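You operate a simulated robot arm through the tools that you are given. There is no shell and no other tool.

You run a simulated two-armed robot. Do the job below in one go: nothing can be reset, and whatever is moved stays where it is left.

## Task
Move the fan's white plug to the yellow socket with the power strip off, then run the fan on SLOW.
Fine: red switch off before the plug comes out, on again once it is in; leave the steamer and its plug alone. Where these are worked on the way, their far stop is far enough and under half their travel is too little: red switch.

It is judged by the outcome, as a careful person would: the job done as asked, and still so three seconds after it is handed in. It fails if anything else is knocked over, pushed out of place, dropped, spilled or broken.

## Robot
Two 7-joint arms with two-finger grippers on one trunk that stands fixed in place. Base frame: the origin is at the foot of the trunk, x ahead of it, y to its left, z up. Readings come in cm, degrees, newtons and seconds.
The left shoulder is at [11.5, 21.6, 106.5], the right one opposite. With the tool pointing down near the work surface each hand reaches from about 34 to 86 cm from the base axis, measured 20 degrees to its own side. Payload 3.18 kg a hand.
The tool frame of a hand sits at the grasp point between the pads (the TCP): z along the fingers, y along the line on which they close. The tips reach 3 cm beyond it. The gripper opens to 14.4 cm. The gripper's body begins 10.3 cm behind the TCP.
Orientation is that of the tool frame in the base frame, as a unit quaternion [x, y, z, w]. With the fingers straight down and closing along the base's y, the tool's x points along the base's -x, its y along +y and its z along -z.

## Interface
- The arms move only by the tool servo_tool. It takes "left_deltas", "right_deltas" or both (then of equal length, played together; a hand with none holds still); each is a list of rows, each a list of 2 entries, a list of its own where there are three numbers: the shift along the base's x, y, z in cm, then the turn, a rotation vector about the base's x, y, z in rad. In form: [[[tx, ty, tz], [rx, ry, rz]], ...]. A call has 1 to 20 rows; each row shifts and turns the commanded pose from where the row before left it. "left_jaw" and "right_jaw" are, for a hand that has rows, the closure, from 0 (fully open) to 1 (shut), set as the call begins (left out, the last holds). Each row takes 0.2 s and may step no farther than 5 cm and 8.6 degrees from the row before; otherwise, or with a gripper value out of range, the whole call is refused. A pose out of reach is approached as far as the arm can. The call stops where the force on the tool passes 40 N (or 10 N more than at its start, if that is more) or the arm is blocked; 0.2 s more then pass. The fingers move at their own pace and stop on an object; they squeeze with about 45 N. The grip force told is the motor's: it shows also when the fingers shut on nothing. Time passes only in rows, and 0.2 s behind the last, so rows that do not move let the fingers close. The reply holds the time, the measured pose of the TCP, the force on the tool along the base axes, the opening and the grip force, in the units named above and with some noise, with the torque about the TCP (base axes, N m) and any sound that the robot's microphone picked up.
- Cameras (640 x 400 px; columns grow to the right, rows downward): "scene" is now at [22.24, -4.48, 127.16]; the picture's right is [-0.50, -0.87, 0.00], its down [-0.32, 0.19, -0.93] and it looks along [0.80, -0.46, -0.37] (base axes); focal length 247 px, centre (320, 200). "left" rides on the left gripper at [7.6, -1.6, -14.3] in its tool frame; the picture's right is [0.21, 0.98, 0.00], its down [-0.84, 0.18, -0.51] and it looks along [-0.50, 0.11, 0.86] (tool axes); focal length 218 px, centre (320, 200). "right" rides on the right gripper at [7.6, 1.6, -14.3] in its tool frame; the picture's right is [-0.21, 0.98, 0.00], its down [-0.84, -0.18, -0.51] and it looks along [-0.50, -0.11, 0.86] (tool axes); focal length 218 px, centre (320, 200). There is no depth. A picture from a camera that has moved, and an enlarged one, comes with that camera's place and axes in the base frame and with its lens.
- get_image(camera): a new picture of that camera. No time passes.
- move_column(by): slides the trunk up (or, below 0, down) by that many cm; the arms and the scene camera ride with it, the base frame stays. It gives what a move gives, with no picture.
- turn_head(pan, tilt): turns the head with the scene camera to pan (to the left, within 80 degrees either way) and tilt (down, from -29 to 69), counted from straight ahead of the robot. It gives what a move gives.
- close_up(camera, box): a new picture of the part [left, top, right, bottom] of that camera's present view, enlarged. No time passes.
- job_done(): hands the job in; it is judged then, once.

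Nothing tells you positions but the pictures and the camera data. Unless the task says otherwise, let go and move clear before handing in.

The tools are called after "Emit:" by a JSON object that holds its "api" and its "payload". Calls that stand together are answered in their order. servo_tool: Moves the arms, as the interface text tells. Its arguments: {"type":"object","properties":{"left_deltas":{"type":"array"},"left_jaw":{"type":"number"},"right_deltas":{"type":"array"},"right_jaw":{"type":"number"}},"required":[]} The other tools are called the same way: move_column (by) slides the trunk up or down; turn_head (pan, tilt) turns the head that bears the scene camera; get_image (camera) takes a picture; close_up (camera, box) takes an enlarged picture of a part of a camera's view; job_done () hands the job in.

At the start:

```text
time_s: 0.0
left_position: [41.29, -7.16, 113.5]
left_tool_rot: [-0.002, 1.0, -0.001, 0.0]
left_ft_force: [-0.3, -0.2, 0.2]
left_ft_torque: [0.04, 0.05, 0.02]
left_opening: 14.41
left_finger_force: 0.2
right_position: [41.39, -48.9, 122.16]
right_tool_rot: [0.0, 1.0, 0.0, -0.001]
right_ft_force: [-0.1, -0.8, -0.5]
right_ft_torque: [0.02, -0.02, -0.01]
right_opening: 14.41
right_finger_force: 0.1
trunk travel left (down, up): [-15.0, 21.9]
head pan, tilt: [-30.1, 21.8]
```

scene: 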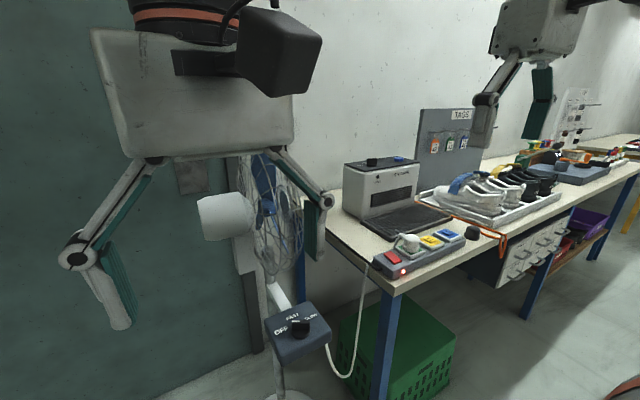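
right: 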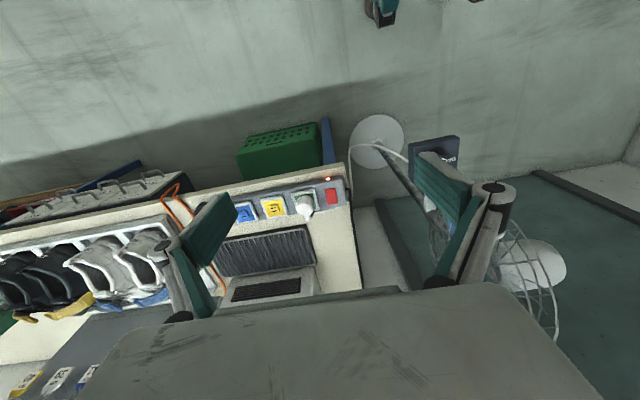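
left: 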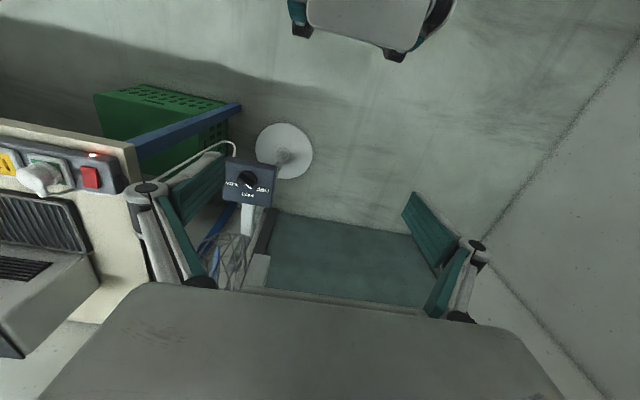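

I see a bench with a power strip (red switch, white plug in a socket, yellow and blue sockets) and a pedestal fan with a control box with a knob. I'll take close-ups first to locate these things.

Emit:
{"api": "close_up", "payload": {"camera": "scene", "box": [340, 200, 500, 300]}}

Emit:
{"api": "close_up", "payload": {"camera": "scene", "box": [230, 280, 390, 380]}}

Emit:
{"api": "close_up", "payload": {"camera": "right", "box": [200, 150, 360, 250]}}

Emit:
{"api": "close_up", "payload": {"camera": "left", "box": [0, 100, 160, 200]}}

Emit:
{"api": "close_up", "payload": {"camera": "left", "box": [170, 130, 330, 230]}}

```text
4.00 times, centred on (420, 250) of scene
camera zoom: at [22.24, -4.48, 127.16], right [-0.5, -0.87, 0.0], down [-0.32, 0.19, -0.93], along [0.8, -0.46, -0.37], focal length 988 px, centre (-80, 0)
```

zoom: 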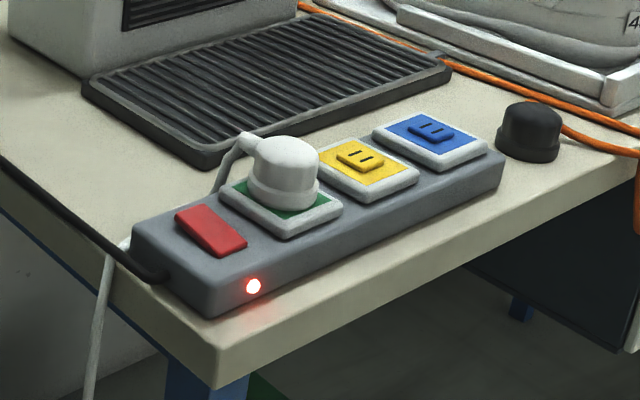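

```text
4.00 times, centred on (310, 330) of scene
camera zoom: at [22.24, -4.48, 127.16], right [-0.5, -0.87, 0.0], down [-0.32, 0.19, -0.93], along [0.8, -0.46, -0.37], focal length 988 px, centre (360, -320)
```

zoom: 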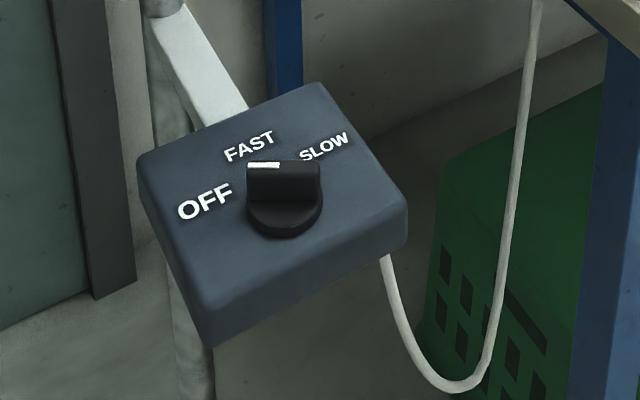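

```text
4.00 times, centred on (280, 200) of right
camera zoom: at [33.76, -47.23, 136.52], right [0.21, 0.98, 0.0], down [0.84, -0.18, 0.51], along [0.5, -0.11, -0.86], focal length 873 px, centre (480, 200)
```

zoom: 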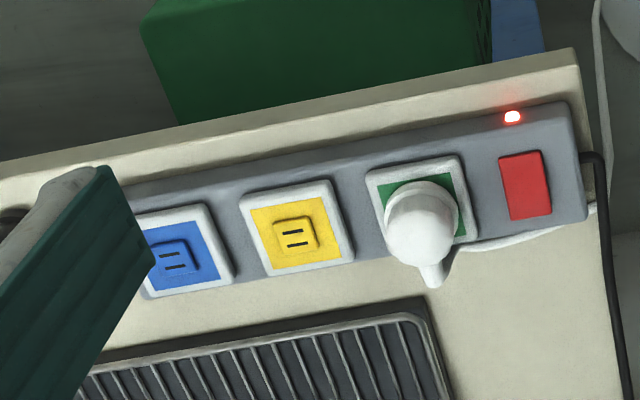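

```text
4.00 times, centred on (80, 150) of left
camera zoom: at [33.68, -8.77, 127.73], right [-0.21, 0.98, 0.0], down [0.84, 0.18, 0.51], along [0.5, 0.11, -0.86], focal length 873 px, centre (1280, 400)
```

zoom: 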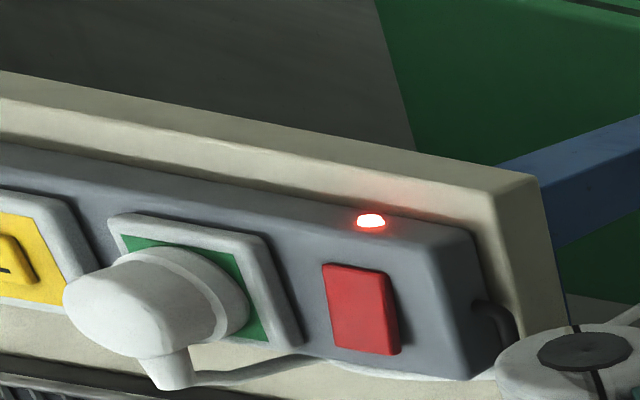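

```text
4.00 times, centred on (250, 180) of left
camera zoom: at [33.68, -8.77, 127.73], right [-0.21, 0.98, 0.0], down [0.84, 0.18, 0.51], along [0.5, 0.11, -0.86], focal length 873 px, centre (600, 280)
```

zoom: 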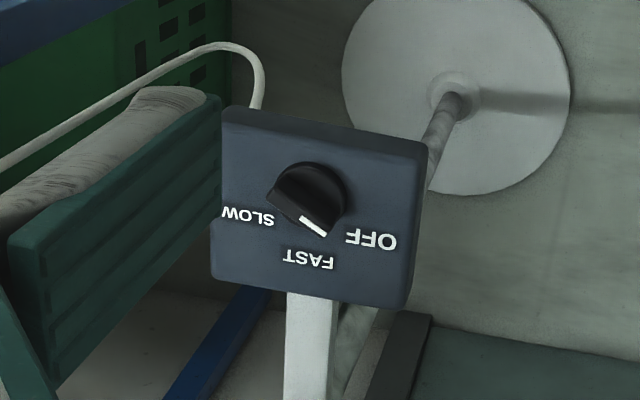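

The red switch is near (61.6, -50.4, 87.6), the green socket with the plug near y = -58, the yellow socket near (61.7, -66, 88), and the knob near (60, -21, 79), set to FAST. I'll turn the head for a better look at the strip and the fan.

Emit:
{"api": "turn_head", "payload": {"pan": -54, "tilt": 31}}

Emit:
{"api": "get_image", "payload": {"camera": "scene"}}

Emit:
{"api": "close_up", "payload": {"camera": "scene", "box": [240, 150, 400, 250]}}

Emit:
{"api": "turn_head", "payload": {"pan": -16, "tilt": 35}}

Emit:
{"api": "get_image", "payload": {"camera": "scene"}}

Emit:
{"api": "close_up", "payload": {"camera": "scene", "box": [240, 100, 400, 200]}}

```text
time_s: 0.9
left_position: [41.34, -7.14, 113.42]
left_tool_rot: [-0.001, 1.0, -0.001, 0.001]
left_ft_force: [-0.2, 0.1, 0.1]
left_ft_torque: [0.0, -0.01, 0.0]
left_opening: 14.38
left_finger_force: 0.1
right_position: [41.46, -48.85, 122.17]
right_tool_rot: [0.0, 1.0, 0.0, 0.001]
right_ft_force: [-0.8, -0.3, -0.2]
right_ft_torque: [-0.02, -0.03, -0.01]
right_opening: 14.41
right_finger_force: 0.1
trunk travel left (down, up): [-15.0, 21.9]
head pan, tilt: [-54.0, 31.0]
```

```text
taken
camera scene: at [19.51, -7.11, 125.69], right [-0.81, -0.59, 0.0], down [-0.3, 0.42, -0.86], along [0.5, -0.69, -0.51], focal length 247 px, centre (320, 200)
```

scene: 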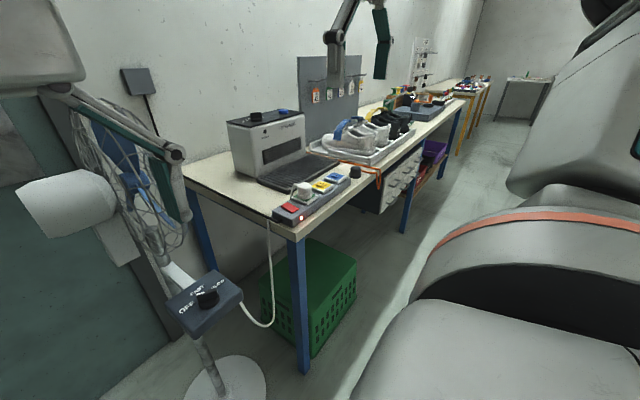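

```text
4.00 times, centred on (320, 200) of scene
camera zoom: at [19.51, -7.11, 125.69], right [-0.81, -0.59, 0.0], down [-0.3, 0.42, -0.86], along [0.5, -0.69, -0.51], focal length 988 px, centre (320, 200)
```

zoom: 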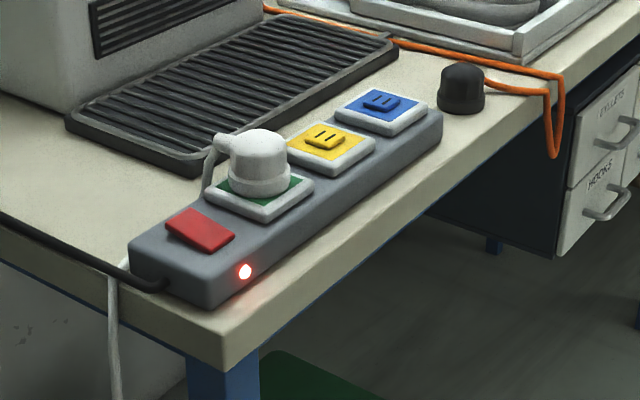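

```text
time_s: 1.9
left_position: [41.34, -7.09, 113.39]
left_tool_rot: [-0.001, 1.0, -0.001, 0.001]
left_ft_force: [-0.9, 0.0, 0.2]
left_ft_torque: [-0.03, 0.06, -0.03]
left_opening: 14.38
left_finger_force: 0.1
right_position: [41.4, -48.79, 122.24]
right_tool_rot: [0.0, 1.0, 0.0, 0.0]
right_ft_force: [-0.9, -0.6, -0.8]
right_ft_torque: [0.03, 0.01, 0.02]
right_opening: 14.42
right_finger_force: 0.0
trunk travel left (down, up): [-15.0, 21.9]
head pan, tilt: [-16.0, 35.0]
```

```text
taken
camera scene: at [22.67, -2.27, 125.07], right [-0.28, -0.96, 0.0], down [-0.55, 0.16, -0.82], along [0.79, -0.23, -0.57], focal length 247 px, centre (320, 200)
```

scene: 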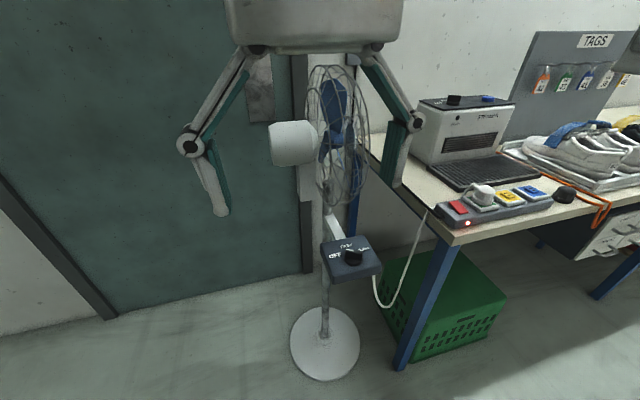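

```text
4.00 times, centred on (320, 150) of scene
camera zoom: at [22.67, -2.27, 125.07], right [-0.28, -0.96, 0.0], down [-0.55, 0.16, -0.82], along [0.79, -0.23, -0.57], focal length 988 px, centre (320, 400)
```

zoom: 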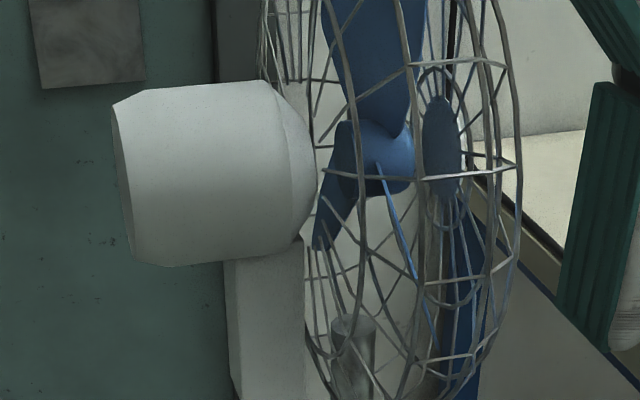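

The fan faces the bench, the knob points at FAST, and the strip is a clear line of sockets along y. I'll bring the right hand, jaw shut, to just above the red switch to look at it closely.

Emit:
{"api": "servo_tool", "payload": {"right_deltas": [[[2, -0.2, -2], [0, 0, 0]], [[2, -0.2, -3], [0, 0, 0]], [[2, -0.2, -3], [0, 0, 0]], [[2, -0.2, -3], [0, 0, 0]], [[2, -0.2, -3], [0, 0, 0]], [[2, -0.2, -3], [0, 0, 0]], [[2, -0.2, -3], [0, 0, 0]], [[1.6, -0.2, -3], [0, 0, 0]]], "right_jaw": 1}}

Emit:
{"api": "get_image", "payload": {"camera": "right"}}

Emit:
{"api": "turn_head", "payload": {"pan": -50, "tilt": 32}}

Emit:
{"api": "get_image", "payload": {"camera": "scene"}}

```text
time_s: 3.7
left_position: [41.36, -7.09, 113.48]
left_tool_rot: [-0.002, 1.0, -0.001, -0.001]
left_ft_force: [1.4, 0.0, -1.2]
left_ft_torque: [-0.01, 0.0, 0.05]
left_opening: 14.41
left_finger_force: 0.0
right_position: [56.84, -50.57, 99.12]
right_tool_rot: [0.001, 1.0, 0.001, 0.001]
right_ft_force: [0.4, -1.0, 0.0]
right_ft_torque: [0.02, 0.05, -0.03]
right_opening: 0.01
right_finger_force: 30.7
trunk travel left (down, up): [-15.0, 21.9]
head pan, tilt: [-16.0, 35.0]
```

```text
taken
camera right: at [49.33, -48.94, 113.51], right [0.21, 0.98, 0.0], down [0.84, -0.18, 0.51], along [0.5, -0.11, -0.86], focal length 218 px, centre (320, 200)
```

right: 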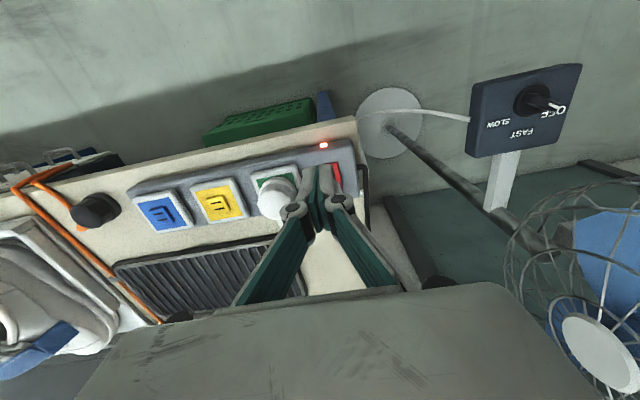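

```text
time_s: 4.7
left_position: [41.34, -7.09, 113.47]
left_tool_rot: [-0.002, 1.0, 0.0, 0.0]
left_ft_force: [-0.6, 0.4, -0.3]
left_ft_torque: [0.01, -0.01, 0.04]
left_opening: 14.4
left_finger_force: 0.0
right_position: [56.88, -50.61, 99.22]
right_tool_rot: [0.0, 1.0, 0.0, 0.0]
right_ft_force: [0.0, -1.0, 0.5]
right_ft_torque: [-0.03, -0.02, -0.01]
right_opening: 0.01
right_finger_force: 30.5
trunk travel left (down, up): [-15.0, 21.9]
head pan, tilt: [-50.0, 32.0]
```

```text
taken
camera scene: at [19.97, -6.69, 125.53], right [-0.77, -0.64, 0.0], down [-0.34, 0.41, -0.85], along [0.55, -0.65, -0.53], focal length 247 px, centre (320, 200)
```

scene: 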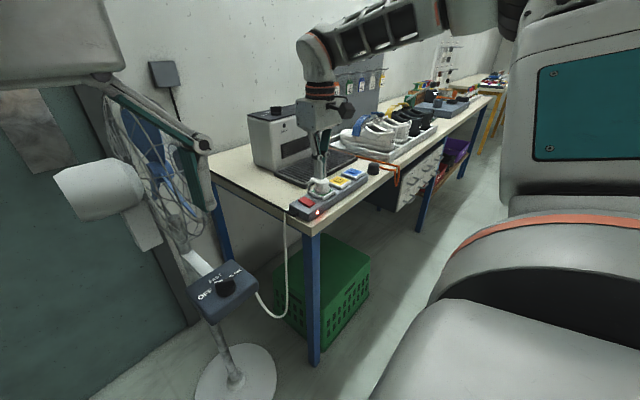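

The fingers hide the switch from the wrist camera. I'll zoom in with the scene camera and shift the hand aside to see how the rocker sits.

Emit:
{"api": "close_up", "payload": {"camera": "scene", "box": [280, 160, 376, 220]}}

Emit:
{"api": "servo_tool", "payload": {"right_deltas": [[[-1, 3, 0], [0, 0, 0]], [[-1, 3, 0], [0, 0, 0]], [[-1, 3, -1], [0, 0, 0]]]}}

Emit:
{"api": "get_image", "payload": {"camera": "right"}}

Emit:
{"api": "close_up", "payload": {"camera": "scene", "box": [280, 160, 376, 220]}}

```text
6.67 times, centred on (328, 190) of scene
camera zoom: at [19.97, -6.69, 125.53], right [-0.77, -0.64, 0.0], down [-0.34, 0.41, -0.85], along [0.55, -0.65, -0.53], focal length 1646 px, centre (267, 267)
```

zoom: 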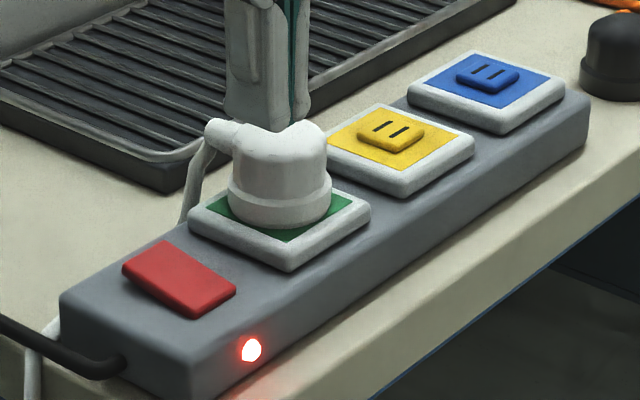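

```text
time_s: 5.5
left_position: [41.43, -7.08, 113.41]
left_tool_rot: [-0.002, 1.0, -0.001, 0.0]
left_ft_force: [0.7, 0.0, 0.5]
left_ft_torque: [0.01, 0.0, -0.01]
left_opening: 14.41
left_finger_force: 0.1
right_position: [54.09, -42.0, 98.55]
right_tool_rot: [-0.002, 1.0, 0.003, -0.002]
right_ft_force: [-0.6, -0.1, 0.1]
right_ft_torque: [-0.02, 0.01, 0.01]
right_opening: 0.0
right_finger_force: 30.9
right hand out of reach, approached as far as the arm can: row 3
trunk travel left (down, up): [-15.0, 21.9]
head pan, tilt: [-50.0, 32.0]
```

```text
taken
camera right: at [46.53, -40.55, 112.92], right [0.21, 0.98, 0.0], down [0.84, -0.18, 0.5], along [0.49, -0.1, -0.86], focal length 218 px, centre (320, 200)
```

right: 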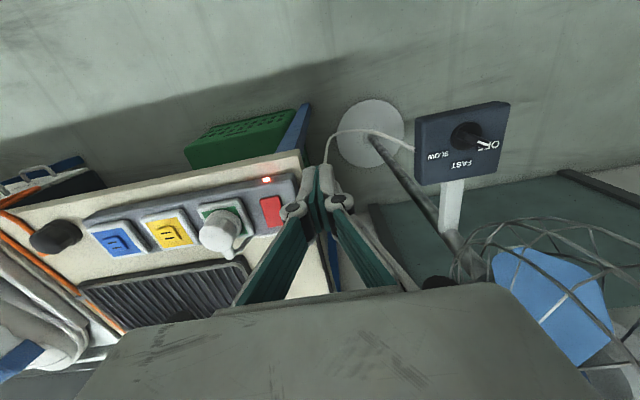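

```text
6.67 times, centred on (328, 190) of scene
camera zoom: at [19.98, -6.71, 125.53], right [-0.77, -0.64, 0.0], down [-0.34, 0.41, -0.85], along [0.55, -0.65, -0.53], focal length 1646 px, centre (267, 267)
```

zoom: 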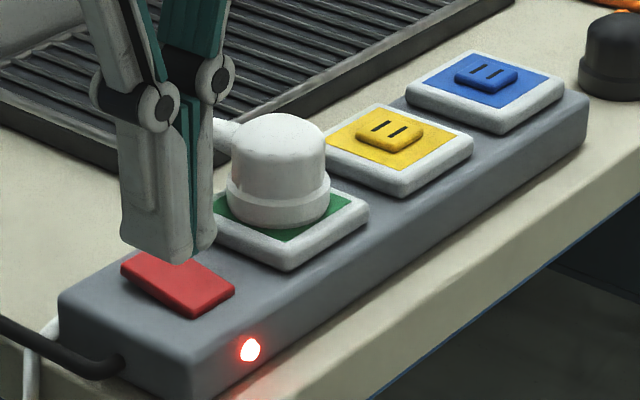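

Emit:
{"api": "close_up", "payload": {"camera": "right", "box": [190, 160, 318, 240]}}

Emit:
{"api": "close_up", "payload": {"camera": "right", "box": [400, 90, 528, 170]}}

Emit:
{"api": "close_up", "payload": {"camera": "left", "box": [0, 130, 128, 210]}}

```text
5.00 times, centred on (254, 200) of right
camera zoom: at [46.53, -40.55, 112.92], right [0.21, 0.98, 0.0], down [0.84, -0.18, 0.5], along [0.49, -0.1, -0.86], focal length 1091 px, centre (650, 200)
```

zoom: 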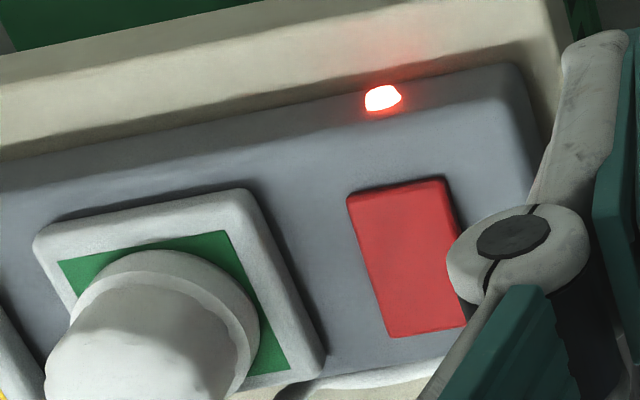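

```text
5.00 times, centred on (464, 130) of right
camera zoom: at [46.53, -40.55, 112.92], right [0.21, 0.98, 0.0], down [0.84, -0.18, 0.5], along [0.49, -0.1, -0.86], focal length 1091 px, centre (-400, 550)
```

zoom: 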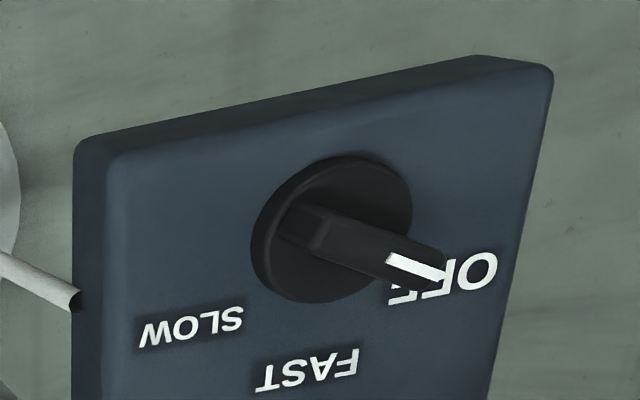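

```text
5.00 times, centred on (64, 170) of left
camera zoom: at [33.7, -8.79, 127.71], right [-0.21, 0.98, 0.0], down [0.84, 0.18, 0.51], along [0.5, 0.11, -0.86], focal length 1091 px, centre (1600, 350)
```

zoom: 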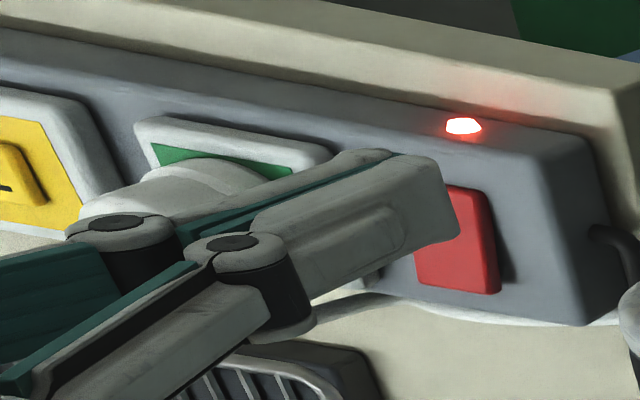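

Emit:
{"api": "close_up", "payload": {"camera": "left", "box": [215, 150, 279, 190]}}

Emit:
{"api": "turn_head", "payload": {"pan": -22, "tilt": 45}}

Emit:
{"api": "get_image", "payload": {"camera": "scene"}}

Emit:
{"api": "close_up", "payload": {"camera": "scene", "box": [272, 180, 368, 240]}}

```text
10.00 times, centred on (247, 170) of left
camera zoom: at [33.7, -8.79, 127.71], right [-0.21, 0.98, 0.0], down [0.84, 0.18, 0.51], along [0.5, 0.11, -0.86], focal length 2183 px, centre (1050, 500)
```

zoom: 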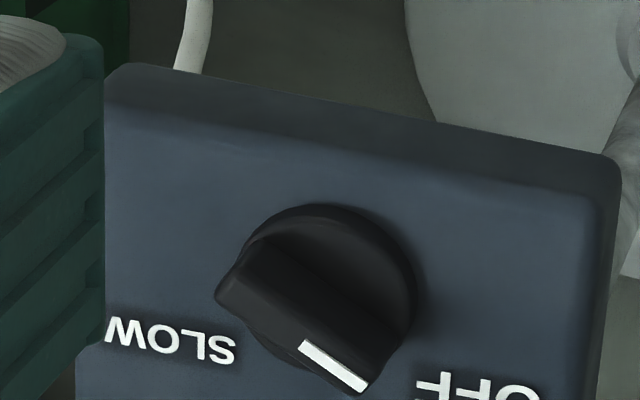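

```text
time_s: 6.5
left_position: [41.21, -7.19, 113.53]
left_tool_rot: [-0.002, 1.0, -0.001, 0.001]
left_ft_force: [-0.4, -0.5, 0.1]
left_ft_torque: [0.0, -0.02, -0.02]
left_opening: 14.39
left_finger_force: 0.1
right_position: [54.1, -42.11, 98.58]
right_tool_rot: [-0.002, 1.0, 0.003, -0.001]
right_ft_force: [-0.3, -0.5, -0.1]
right_ft_torque: [-0.03, -0.01, -0.04]
right_opening: 0.0
right_finger_force: 30.3
trunk travel left (down, up): [-15.0, 21.9]
head pan, tilt: [-22.0, 45.0]
```

```text
taken
camera scene: at [21.75, -2.89, 123.59], right [-0.38, -0.93, 0.0], down [-0.66, 0.27, -0.71], along [0.66, -0.27, -0.71], focal length 247 px, centre (320, 200)
```

scene: 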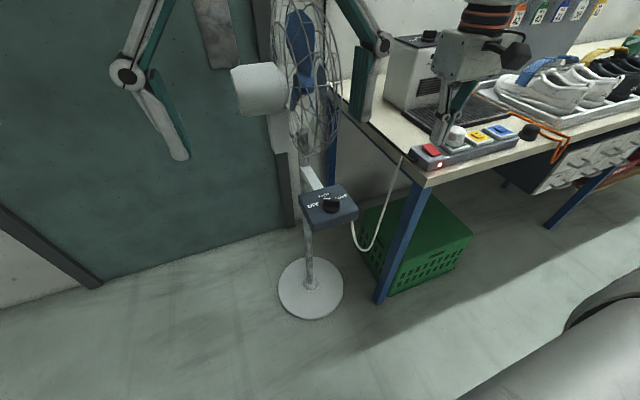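

```text
6.67 times, centred on (320, 210) of scene
camera zoom: at [21.75, -2.89, 123.59], right [-0.38, -0.93, 0.0], down [-0.66, 0.27, -0.71], along [0.66, -0.27, -0.71], focal length 1646 px, centre (320, 133)
```

zoom: 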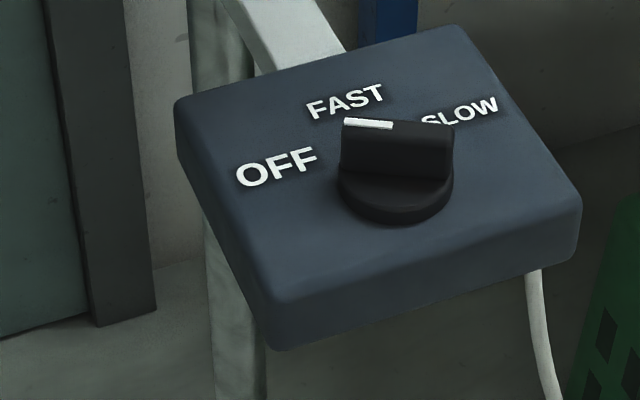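

The knob's mark actually points at OFF (bar lying left-right), so it must later turn clockwise past FAST to SLOW. The rocker's near end is down (on), so I'll move above its far end, around (63.2, -50.2), to press it off.

Emit:
{"api": "servo_tool", "payload": {"right_deltas": [[[2.5, -2.1, 0], [0, 0, 0]], [[2.5, -2.1, 0], [0, 0, 0]], [[2.5, -2.1, -1], [0, 0, 0]], [[1.8, -1.9, -2], [0, 0, 0]], [[0, 0, 0], [0, 0, 0]]]}}

Emit:
{"api": "turn_head", "payload": {"pan": -46, "tilt": 36}}

Emit:
{"api": "get_image", "payload": {"camera": "scene"}}

Emit:
{"api": "close_up", "payload": {"camera": "left", "box": [0, 130, 128, 210]}}

```text
time_s: 7.7
left_position: [41.14, -7.07, 113.53]
left_tool_rot: [-0.002, 1.0, -0.001, 0.0]
left_ft_force: [-0.6, 1.1, 0.5]
left_ft_torque: [0.01, -0.01, 0.0]
left_opening: 14.39
left_finger_force: 0.1
right_position: [63.56, -50.23, 95.7]
right_tool_rot: [-0.001, 1.0, 0.0, 0.002]
right_ft_force: [-0.6, -0.8, 0.4]
right_ft_torque: [0.0, -0.02, -0.04]
right_opening: 0.0
right_finger_force: 30.4
trunk travel left (down, up): [-15.0, 21.9]
head pan, tilt: [-22.0, 45.0]
```

```text
time_s: 8.5
left_position: [41.25, -7.1, 113.42]
left_tool_rot: [-0.001, 1.0, -0.001, 0.0]
left_ft_force: [0.5, 0.0, 0.5]
left_ft_torque: [0.01, -0.03, 0.02]
left_opening: 14.38
left_finger_force: 0.0
right_position: [63.49, -50.15, 95.6]
right_tool_rot: [0.0, 1.0, 0.0, 0.0]
right_ft_force: [0.4, 0.8, 0.3]
right_ft_torque: [-0.01, -0.01, -0.03]
right_opening: 0.0
right_finger_force: 31.0
trunk travel left (down, up): [-15.0, 21.9]
head pan, tilt: [-46.0, 36.0]
```

```text
taken
camera scene: at [20.29, -6.12, 124.92], right [-0.72, -0.7, 0.0], down [-0.41, 0.42, -0.81], along [0.56, -0.58, -0.59], focal length 247 px, centre (320, 200)
```

scene: 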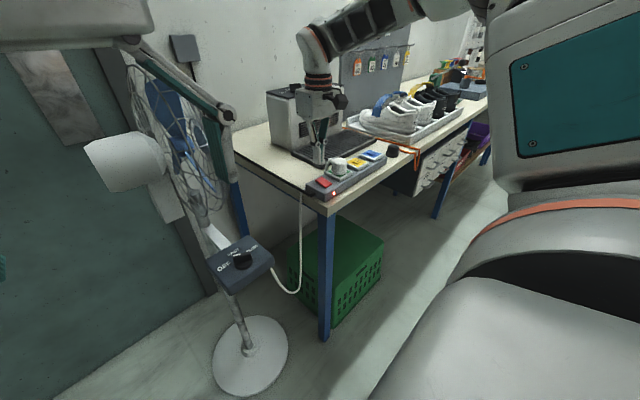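

```text
5.00 times, centred on (64, 170) of left
camera zoom: at [33.68, -8.77, 127.73], right [-0.21, 0.98, 0.0], down [0.84, 0.18, 0.51], along [0.5, 0.11, -0.86], focal length 1091 px, centre (1600, 350)
```

zoom: 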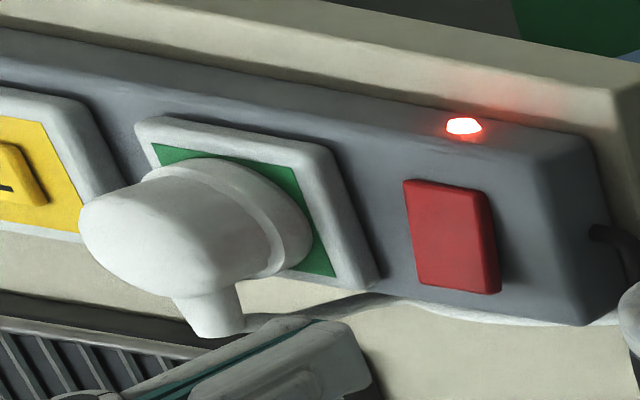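

The raised end of the rocker is the far one, and the fingers are right above it. I'll go down and press.

Emit:
{"api": "servo_tool", "payload": {"right_deltas": [[[0, 0, -1.5], [0, 0, 0]], [[0, 0, -1.5], [0, 0, 0]], [[0, 0, -0.5], [0, 0, 0]], [[0, 0, -0.3], [0, 0, 0]], [[0, 0, -0.3], [0, 0, 0]], [[0, 0, -0.3], [0, 0, 0]]]}}

Emit:
{"api": "close_up", "payload": {"camera": "left", "box": [0, 130, 128, 210]}}

Emit:
{"api": "close_up", "payload": {"camera": "scene", "box": [290, 150, 386, 210]}}

```text
time_s: 9.9
left_position: [41.32, -7.09, 113.43]
left_tool_rot: [-0.002, 1.0, 0.0, 0.0]
left_ft_force: [0.3, 0.9, 0.4]
left_ft_torque: [-0.02, 0.03, -0.03]
left_opening: 14.39
left_finger_force: 0.1
right_position: [63.37, -50.13, 90.98]
right_tool_rot: [0.0, 1.0, 0.0, 0.0]
right_ft_force: [-0.7, -0.5, 0.2]
right_ft_torque: [-0.01, 0.01, 0.0]
right_opening: 0.02
right_finger_force: 31.0
trunk travel left (down, up): [-15.0, 21.9]
head pan, tilt: [-46.0, 36.0]
```

```text
5.00 times, centred on (64, 170) of left
camera zoom: at [33.69, -8.77, 127.72], right [-0.21, 0.98, 0.0], down [0.84, 0.18, 0.51], along [0.5, 0.11, -0.86], focal length 1091 px, centre (1600, 350)
```

zoom: 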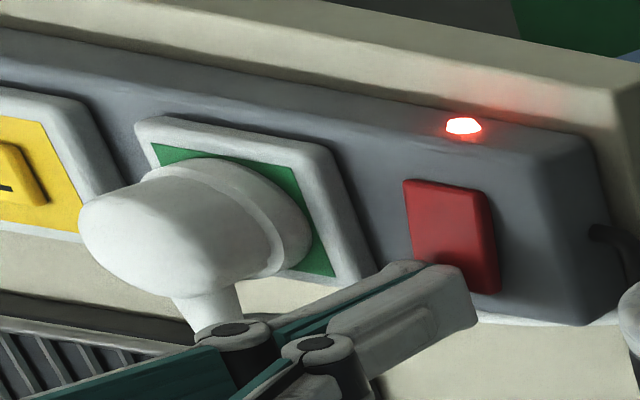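

```text
6.67 times, centred on (338, 180) of scene
camera zoom: at [20.3, -6.13, 124.91], right [-0.72, -0.69, 0.0], down [-0.41, 0.42, -0.81], along [0.56, -0.58, -0.59], focal length 1646 px, centre (200, 333)
```

zoom: 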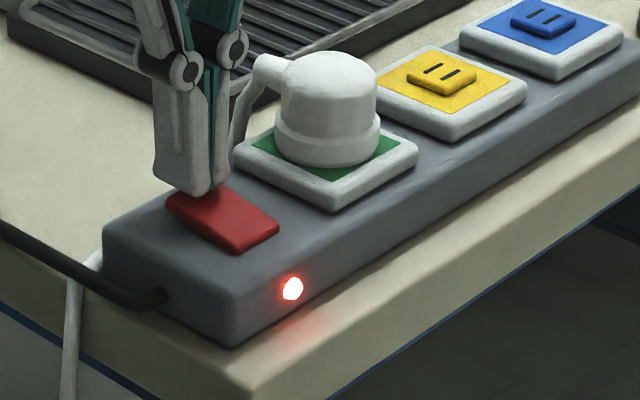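

The tips are just above the raised end with no force yet; I continue down in small steps.

Emit:
{"api": "servo_tool", "payload": {"right_deltas": [[[0, 0, -0.25], [0, 0, 0]], [[0, 0, -0.25], [0, 0, 0]], [[0, 0, -0.25], [0, 0, 0]], [[0, 0, -0.2], [0, 0, 0]]]}}

Emit:
{"api": "close_up", "payload": {"camera": "left", "box": [0, 130, 128, 210]}}

Emit:
{"api": "close_up", "payload": {"camera": "scene", "box": [290, 150, 386, 210]}}

```text
time_s: 10.9
left_position: [41.14, -7.07, 113.62]
left_tool_rot: [-0.001, 1.0, -0.001, 0.0]
left_ft_force: [0.6, -0.4, -0.2]
left_ft_torque: [0.0, 0.01, 0.0]
left_opening: 14.38
left_finger_force: 0.0
right_position: [63.43, -50.3, 90.34]
right_tool_rot: [0.001, 1.0, 0.001, 0.001]
right_ft_force: [-1.2, -2.7, 5.7]
right_ft_torque: [-0.04, 0.1, 0.01]
right_opening: 0.61
right_finger_force: 30.4
trunk travel left (down, up): [-15.0, 21.9]
head pan, tilt: [-46.0, 36.0]
```

```text
5.00 times, centred on (64, 170) of left
camera zoom: at [33.6, -8.75, 127.79], right [-0.21, 0.98, 0.0], down [0.84, 0.18, 0.51], along [0.5, 0.11, -0.86], focal length 1091 px, centre (1600, 350)
```

zoom: 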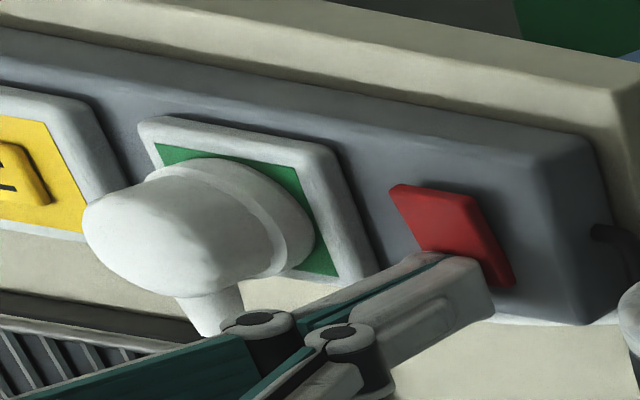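

```text
6.67 times, centred on (338, 180) of scene
camera zoom: at [20.21, -6.11, 124.96], right [-0.72, -0.69, 0.0], down [-0.41, 0.42, -0.81], along [0.56, -0.58, -0.59], focal length 1646 px, centre (200, 333)
```

zoom: 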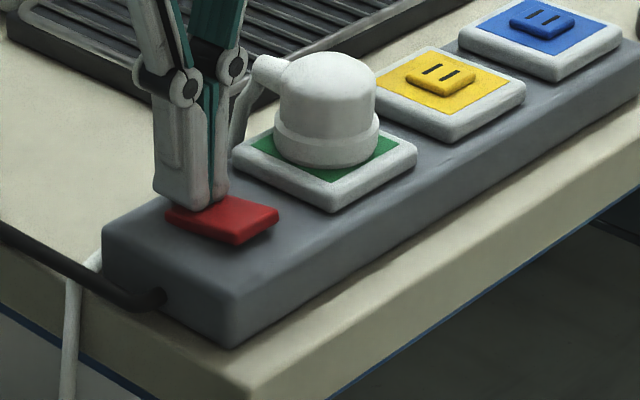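

The LED went out and the rocker flipped to its far end. I'll press a touch more to seat it, then lift and check that it stays.

Emit:
{"api": "servo_tool", "payload": {"right_deltas": [[[0, 0, -0.2], [0, 0, 0]], [[0, 0, -0.2], [0, 0, 0]], [[0, 0, -0.1], [0, 0, 0]]]}}

Emit:
{"api": "servo_tool", "payload": {"right_deltas": [[[0, 0, 1], [0, 0, 0]], [[0, 0, 3], [0, 0, 0]], [[0, 0, 3], [0, 0, 0]]]}}

Emit:
{"api": "close_up", "payload": {"camera": "left", "box": [0, 130, 128, 210]}}

Emit:
{"api": "close_up", "payload": {"camera": "scene", "box": [290, 150, 386, 210]}}

```text
time_s: 11.7
left_position: [40.99, -6.87, 113.61]
left_tool_rot: [-0.002, 1.0, -0.002, 0.003]
left_ft_force: [0.2, -0.4, -0.1]
left_ft_torque: [0.0, 0.0, 0.01]
left_opening: 14.41
left_finger_force: 0.0
right_position: [63.39, -50.3, 90.35]
right_tool_rot: [0.0, 1.0, -0.003, 0.006]
right_ft_force: [-0.9, -10.3, 38.1]
right_ft_torque: [-0.28, 0.46, 0.05]
right_opening: 0.6
right_finger_force: 30.7
trunk travel left (down, up): [-15.0, 21.9]
head pan, tilt: [-46.0, 36.0]
```

```text
time_s: 12.5
left_position: [41.22, -7.0, 113.44]
left_tool_rot: [-0.002, 1.0, -0.001, 0.0]
left_ft_force: [0.2, 0.2, 0.0]
left_ft_torque: [0.03, 0.06, -0.03]
left_opening: 14.41
left_finger_force: 0.0
right_position: [63.32, -50.27, 96.6]
right_tool_rot: [0.0, 1.0, 0.001, -0.002]
right_ft_force: [-0.3, -0.3, 0.1]
right_ft_torque: [0.02, -0.03, -0.01]
right_opening: 0.01
right_finger_force: 30.6
trunk travel left (down, up): [-15.0, 21.9]
head pan, tilt: [-46.0, 36.0]
```

```text
5.00 times, centred on (64, 170) of left
camera zoom: at [33.66, -8.77, 127.73], right [-0.21, 0.98, 0.0], down [0.84, 0.18, 0.51], along [0.5, 0.11, -0.86], focal length 1091 px, centre (1600, 350)
```

zoom: 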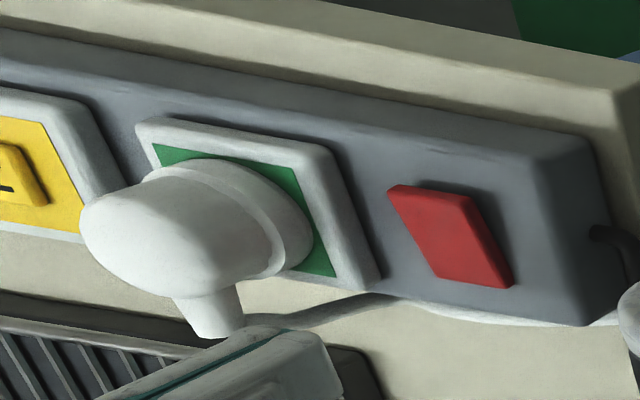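

```text
6.67 times, centred on (338, 180) of scene
camera zoom: at [20.28, -6.13, 124.91], right [-0.72, -0.69, 0.0], down [-0.41, 0.42, -0.81], along [0.56, -0.58, -0.59], focal length 1646 px, centre (200, 333)
```

zoom: 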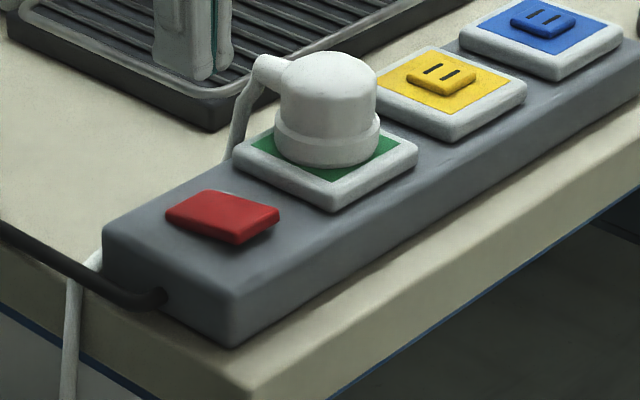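

The switch is off and stays off. Next I'll raise the hand, open it, and centre it over the plug to measure the plug's place with the wrist camera.

Emit:
{"api": "servo_tool", "payload": {"right_deltas": [[[-0.5, -1.5, 3], [0, 0, 0]], [[-0.5, -2, 3], [0, 0, 0]], [[-0.6, -2, 3], [0, 0, 0]], [[-0.7, -1.2, 0], [0, 0, 0]]]}}

Emit:
{"api": "servo_tool", "payload": {"right_deltas": [[[0, 0, 0], [0, 0, 0]], [[0, 0, 0], [0, 0, 0]], [[0, 0, 0], [0, 0, 0]]], "right_jaw": 0}}

Emit:
{"api": "get_image", "payload": {"camera": "right"}}

Emit:
{"api": "close_up", "payload": {"camera": "right", "box": [224, 140, 416, 260]}}

```text
time_s: 13.5
left_position: [41.25, -7.17, 113.38]
left_tool_rot: [-0.002, 1.0, -0.001, -0.001]
left_ft_force: [-0.2, -1.1, 0.4]
left_ft_torque: [-0.02, -0.02, -0.02]
left_opening: 14.41
left_finger_force: 0.0
right_position: [61.14, -57.06, 105.74]
right_tool_rot: [0.0, 1.0, 0.0, -0.001]
right_ft_force: [0.4, -1.3, 0.5]
right_ft_torque: [0.01, 0.02, -0.01]
right_opening: 0.01
right_finger_force: 31.1
trunk travel left (down, up): [-15.0, 21.9]
head pan, tilt: [-46.0, 36.0]
```

```text
time_s: 14.3
left_position: [41.38, -7.1, 113.53]
left_tool_rot: [-0.001, 1.0, -0.001, 0.0]
left_ft_force: [-0.3, 0.8, 0.5]
left_ft_torque: [0.0, 0.01, 0.03]
left_opening: 14.4
left_finger_force: 0.0
right_position: [61.23, -57.09, 105.72]
right_tool_rot: [0.0, 1.0, 0.0, 0.001]
right_ft_force: [0.7, -0.5, 0.1]
right_ft_torque: [-0.01, 0.01, 0.0]
right_opening: 14.4
right_finger_force: 0.1
trunk travel left (down, up): [-15.0, 21.9]
head pan, tilt: [-46.0, 36.0]
```

```text
taken
camera right: at [53.53, -55.39, 120.05], right [0.21, 0.98, 0.0], down [0.84, -0.18, 0.51], along [0.5, -0.11, -0.86], focal length 218 px, centre (320, 200)
```

right: 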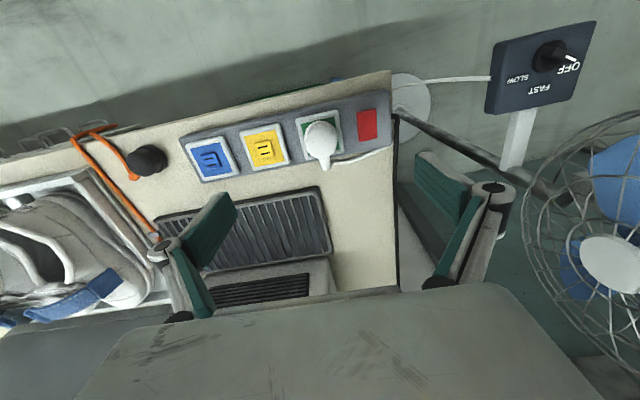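

```text
3.33 times, centred on (320, 200) of right
camera zoom: at [53.53, -55.39, 120.05], right [0.21, 0.98, 0.0], down [0.84, -0.18, 0.51], along [0.5, -0.11, -0.86], focal length 728 px, centre (320, 200)
```

zoom: 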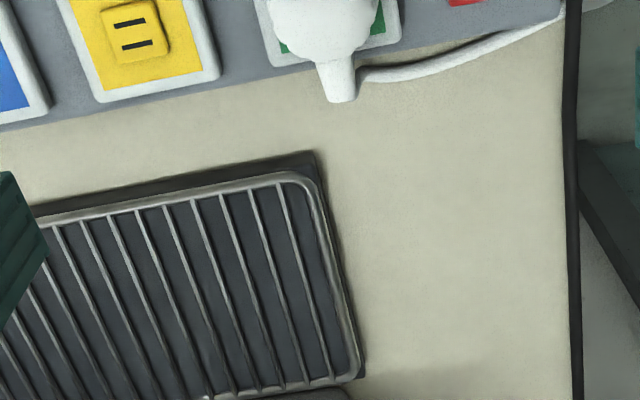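

Emit:
{"api": "close_up", "payload": {"camera": "right", "box": [230, 90, 390, 190]}}

Emit:
{"api": "close_up", "payload": {"camera": "scene", "box": [290, 140, 418, 220]}}

Emit:
{"api": "close_up", "payload": {"camera": "left", "box": [0, 120, 128, 200]}}

```text
4.00 times, centred on (310, 140) of right
camera zoom: at [53.53, -55.39, 120.05], right [0.21, 0.98, 0.0], down [0.84, -0.18, 0.51], along [0.5, -0.11, -0.86], focal length 873 px, centre (360, 440)
```

zoom: 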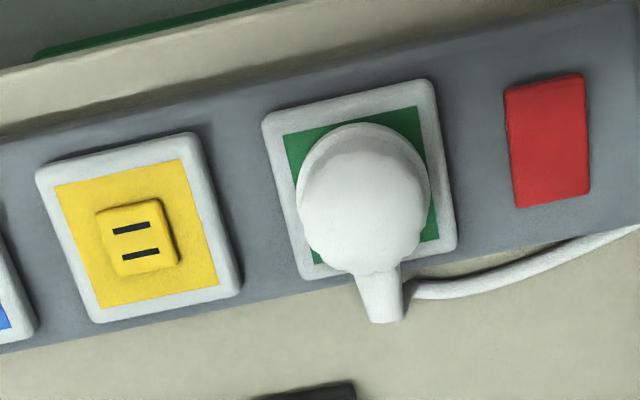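

```text
5.00 times, centred on (354, 180) of scene
camera zoom: at [20.29, -6.13, 124.92], right [-0.72, -0.69, 0.0], down [-0.41, 0.42, -0.81], along [0.56, -0.58, -0.59], focal length 1234 px, centre (150, 300)
```

zoom: 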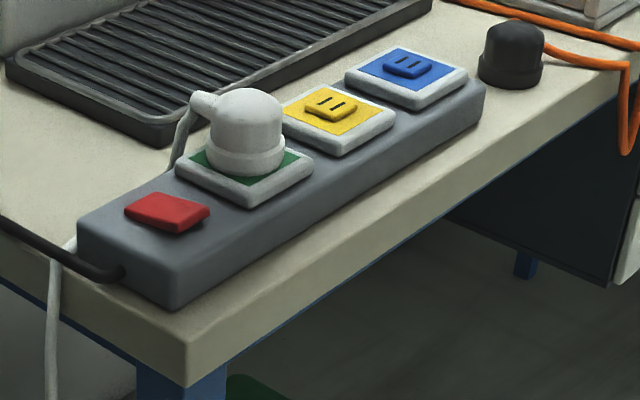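

```text
5.00 times, centred on (64, 160) of left
camera zoom: at [33.68, -8.77, 127.73], right [-0.21, 0.98, 0.0], down [0.84, 0.18, 0.51], along [0.5, 0.11, -0.86], focal length 1091 px, centre (1600, 400)
```

zoom: 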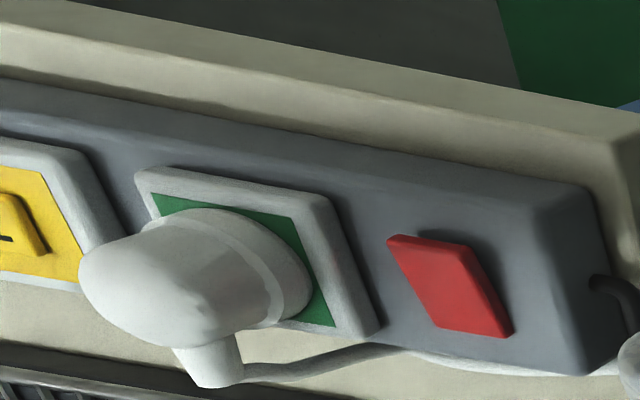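

From two views, the plug is centred at about (61.5, -57.05) with its top near z = 91.5, and the yellow socket at about (61.7, -65.5). I'll part-close the fingers and lower them around the plug.

Emit:
{"api": "servo_tool", "payload": {"right_deltas": [[[0.1, 0, -2], [0, 0, 0]], [[0.1, 0, -3], [0, 0, 0]], [[0.1, 0, -3], [0, 0, 0]], [[0, 0, -2], [0, 0, 0]], [[0, 0, 0], [0, 0, 0]]], "right_jaw": 0.5}}

Emit:
{"api": "close_up", "payload": {"camera": "right", "box": [224, 140, 416, 260]}}

Emit:
{"api": "close_up", "payload": {"camera": "scene", "box": [290, 130, 418, 210]}}

Emit:
{"api": "close_up", "payload": {"camera": "left", "box": [0, 120, 128, 200]}}

```text
time_s: 15.5
left_position: [41.3, -7.14, 113.45]
left_tool_rot: [-0.001, 1.0, -0.001, 0.0]
left_ft_force: [-0.6, 0.2, -0.2]
left_ft_torque: [-0.01, -0.01, 0.01]
left_opening: 14.38
left_finger_force: 0.1
right_position: [61.36, -56.96, 95.56]
right_tool_rot: [0.0, 1.0, 0.0, 0.0]
right_ft_force: [0.3, -0.6, -0.1]
right_ft_torque: [-0.03, -0.02, -0.04]
right_opening: 7.2
right_finger_force: 0.1
trunk travel left (down, up): [-15.0, 21.9]
head pan, tilt: [-46.0, 36.0]
```

```text
3.33 times, centred on (320, 200) of right
camera zoom: at [53.81, -55.33, 109.94], right [0.21, 0.98, 0.0], down [0.84, -0.18, 0.51], along [0.5, -0.11, -0.86], focal length 728 px, centre (320, 200)
```

zoom: 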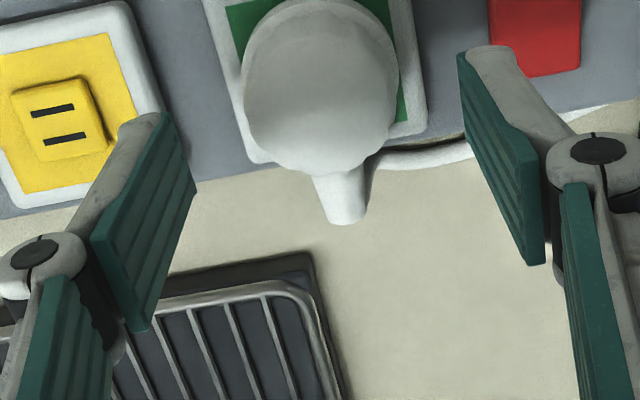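

```text
5.00 times, centred on (354, 170) of scene
camera zoom: at [20.26, -6.12, 124.93], right [-0.72, -0.69, 0.0], down [-0.41, 0.42, -0.81], along [0.56, -0.58, -0.59], focal length 1234 px, centre (150, 350)
```

zoom: 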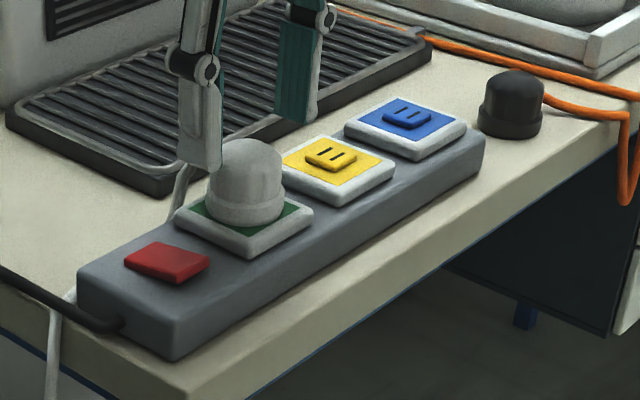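

```text
5.00 times, centred on (64, 160) of left
camera zoom: at [33.64, -8.76, 127.75], right [-0.21, 0.98, 0.0], down [0.84, 0.18, 0.51], along [0.5, 0.11, -0.86], focal length 1091 px, centre (1600, 400)
```

zoom: 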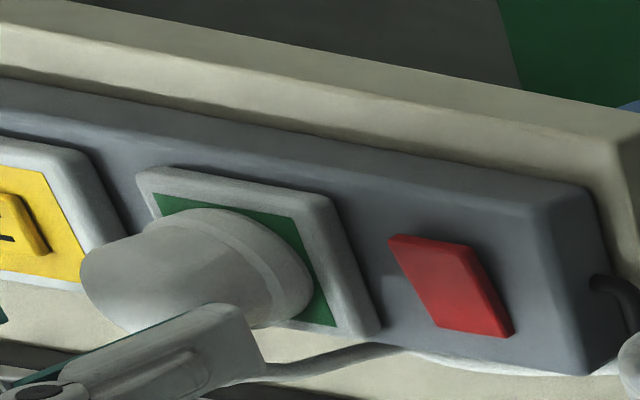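

The plug sits centred between the fingers. I'll lower the last 4 cm so the tips are just above the socket frame, then check.

Emit:
{"api": "servo_tool", "payload": {"right_deltas": [[[0.05, 0, -1.5], [0, 0, 0]], [[0.05, 0, -1.2], [0, 0, 0]], [[0, 0, -0.8], [0, 0, 0]], [[0, 0, -0.5], [0, 0, 0]], [[0, 0, 0], [0, 0, 0]]]}}

Emit:
{"api": "close_up", "payload": {"camera": "right", "box": [224, 140, 416, 260]}}

Emit:
{"api": "close_up", "payload": {"camera": "scene", "box": [290, 130, 418, 210]}}

Emit:
{"api": "close_up", "payload": {"camera": "left", "box": [0, 120, 128, 200]}}

```text
time_s: 16.7
left_position: [41.22, -7.14, 113.44]
left_tool_rot: [-0.001, 1.0, 0.0, 0.0]
left_ft_force: [-0.3, 0.3, -0.2]
left_ft_torque: [-0.01, -0.03, -0.02]
left_opening: 14.38
left_finger_force: 0.0
right_position: [61.51, -56.92, 91.52]
right_tool_rot: [0.0, 1.0, -0.001, 0.0]
right_ft_force: [-0.4, -0.2, -0.2]
right_ft_torque: [0.03, 0.03, -0.02]
right_opening: 7.16
right_finger_force: 0.0
trunk travel left (down, up): [-15.0, 21.9]
head pan, tilt: [-46.0, 36.0]
```

```text
3.33 times, centred on (320, 200) of right
camera zoom: at [53.91, -55.35, 105.98], right [0.21, 0.98, 0.0], down [0.84, -0.18, 0.51], along [0.5, -0.11, -0.86], focal length 728 px, centre (320, 200)
```

zoom: 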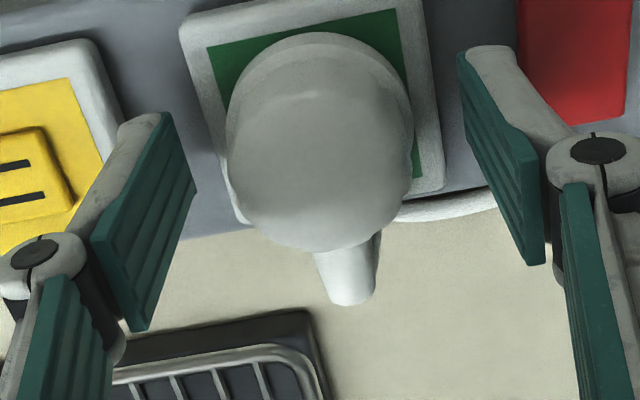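

```text
5.00 times, centred on (354, 170) of scene
camera zoom: at [20.28, -6.13, 124.92], right [-0.72, -0.69, 0.0], down [-0.41, 0.42, -0.81], along [0.56, -0.58, -0.59], focal length 1234 px, centre (150, 350)
```

zoom: 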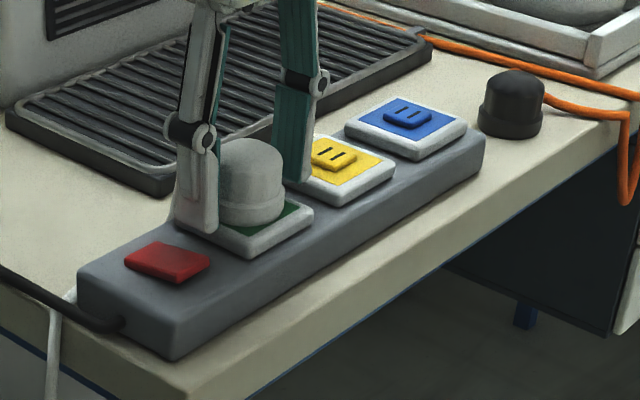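

```text
5.00 times, centred on (64, 160) of left
camera zoom: at [33.67, -8.77, 127.73], right [-0.21, 0.98, 0.0], down [0.84, 0.18, 0.51], along [0.5, 0.11, -0.86], focal length 1091 px, centre (1600, 400)
```

zoom: 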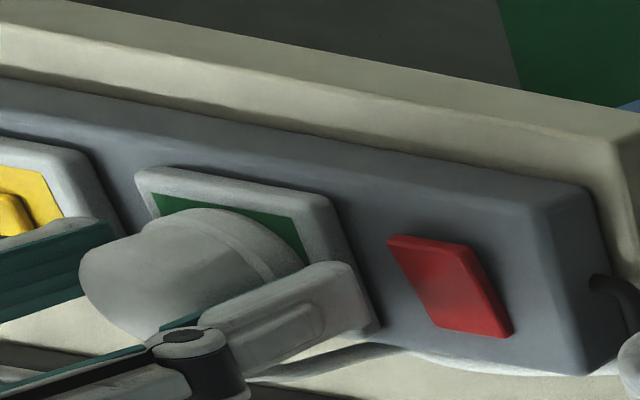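

The fingers straddle the plug with no contact. I'll close on it.

Emit:
{"api": "servo_tool", "payload": {"right_deltas": [[[0, 0, 0], [0, 0, 0]], [[0, 0, 0], [0, 0, 0]], [[0, 0, 0], [0, 0, 0]]], "right_jaw": 1}}

Emit:
{"api": "close_up", "payload": {"camera": "right", "box": [224, 140, 416, 260]}}

Emit:
{"api": "close_up", "payload": {"camera": "scene", "box": [290, 130, 418, 210]}}

```text
time_s: 17.5
left_position: [41.38, -7.14, 113.43]
left_tool_rot: [-0.002, 1.0, -0.001, -0.001]
left_ft_force: [-0.4, 0.8, 0.9]
left_ft_torque: [0.01, -0.03, 0.02]
left_opening: 14.38
left_finger_force: 0.2
right_position: [61.49, -56.99, 91.62]
right_tool_rot: [0.001, 1.0, 0.0, 0.001]
right_ft_force: [0.3, -0.1, -0.5]
right_ft_torque: [-0.02, -0.02, 0.0]
right_opening: 4.37
right_finger_force: 44.6
trunk travel left (down, up): [-15.0, 21.9]
head pan, tilt: [-46.0, 36.0]
```

```text
3.33 times, centred on (320, 200) of right
camera zoom: at [53.92, -55.35, 105.98], right [0.21, 0.98, 0.0], down [0.84, -0.18, 0.51], along [0.5, -0.11, -0.86], focal length 728 px, centre (320, 200)
```

zoom: 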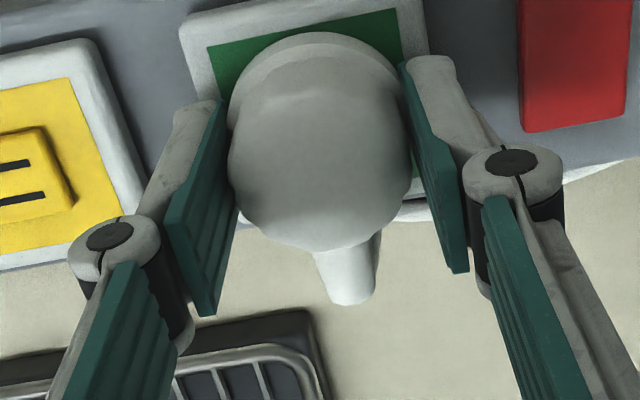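

```text
5.00 times, centred on (354, 170) of scene
camera zoom: at [20.29, -6.13, 124.92], right [-0.72, -0.69, 0.0], down [-0.41, 0.42, -0.81], along [0.56, -0.58, -0.59], focal length 1234 px, centre (150, 350)
```

zoom: 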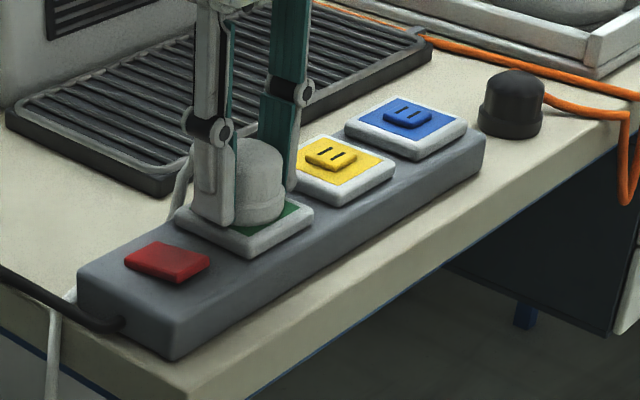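

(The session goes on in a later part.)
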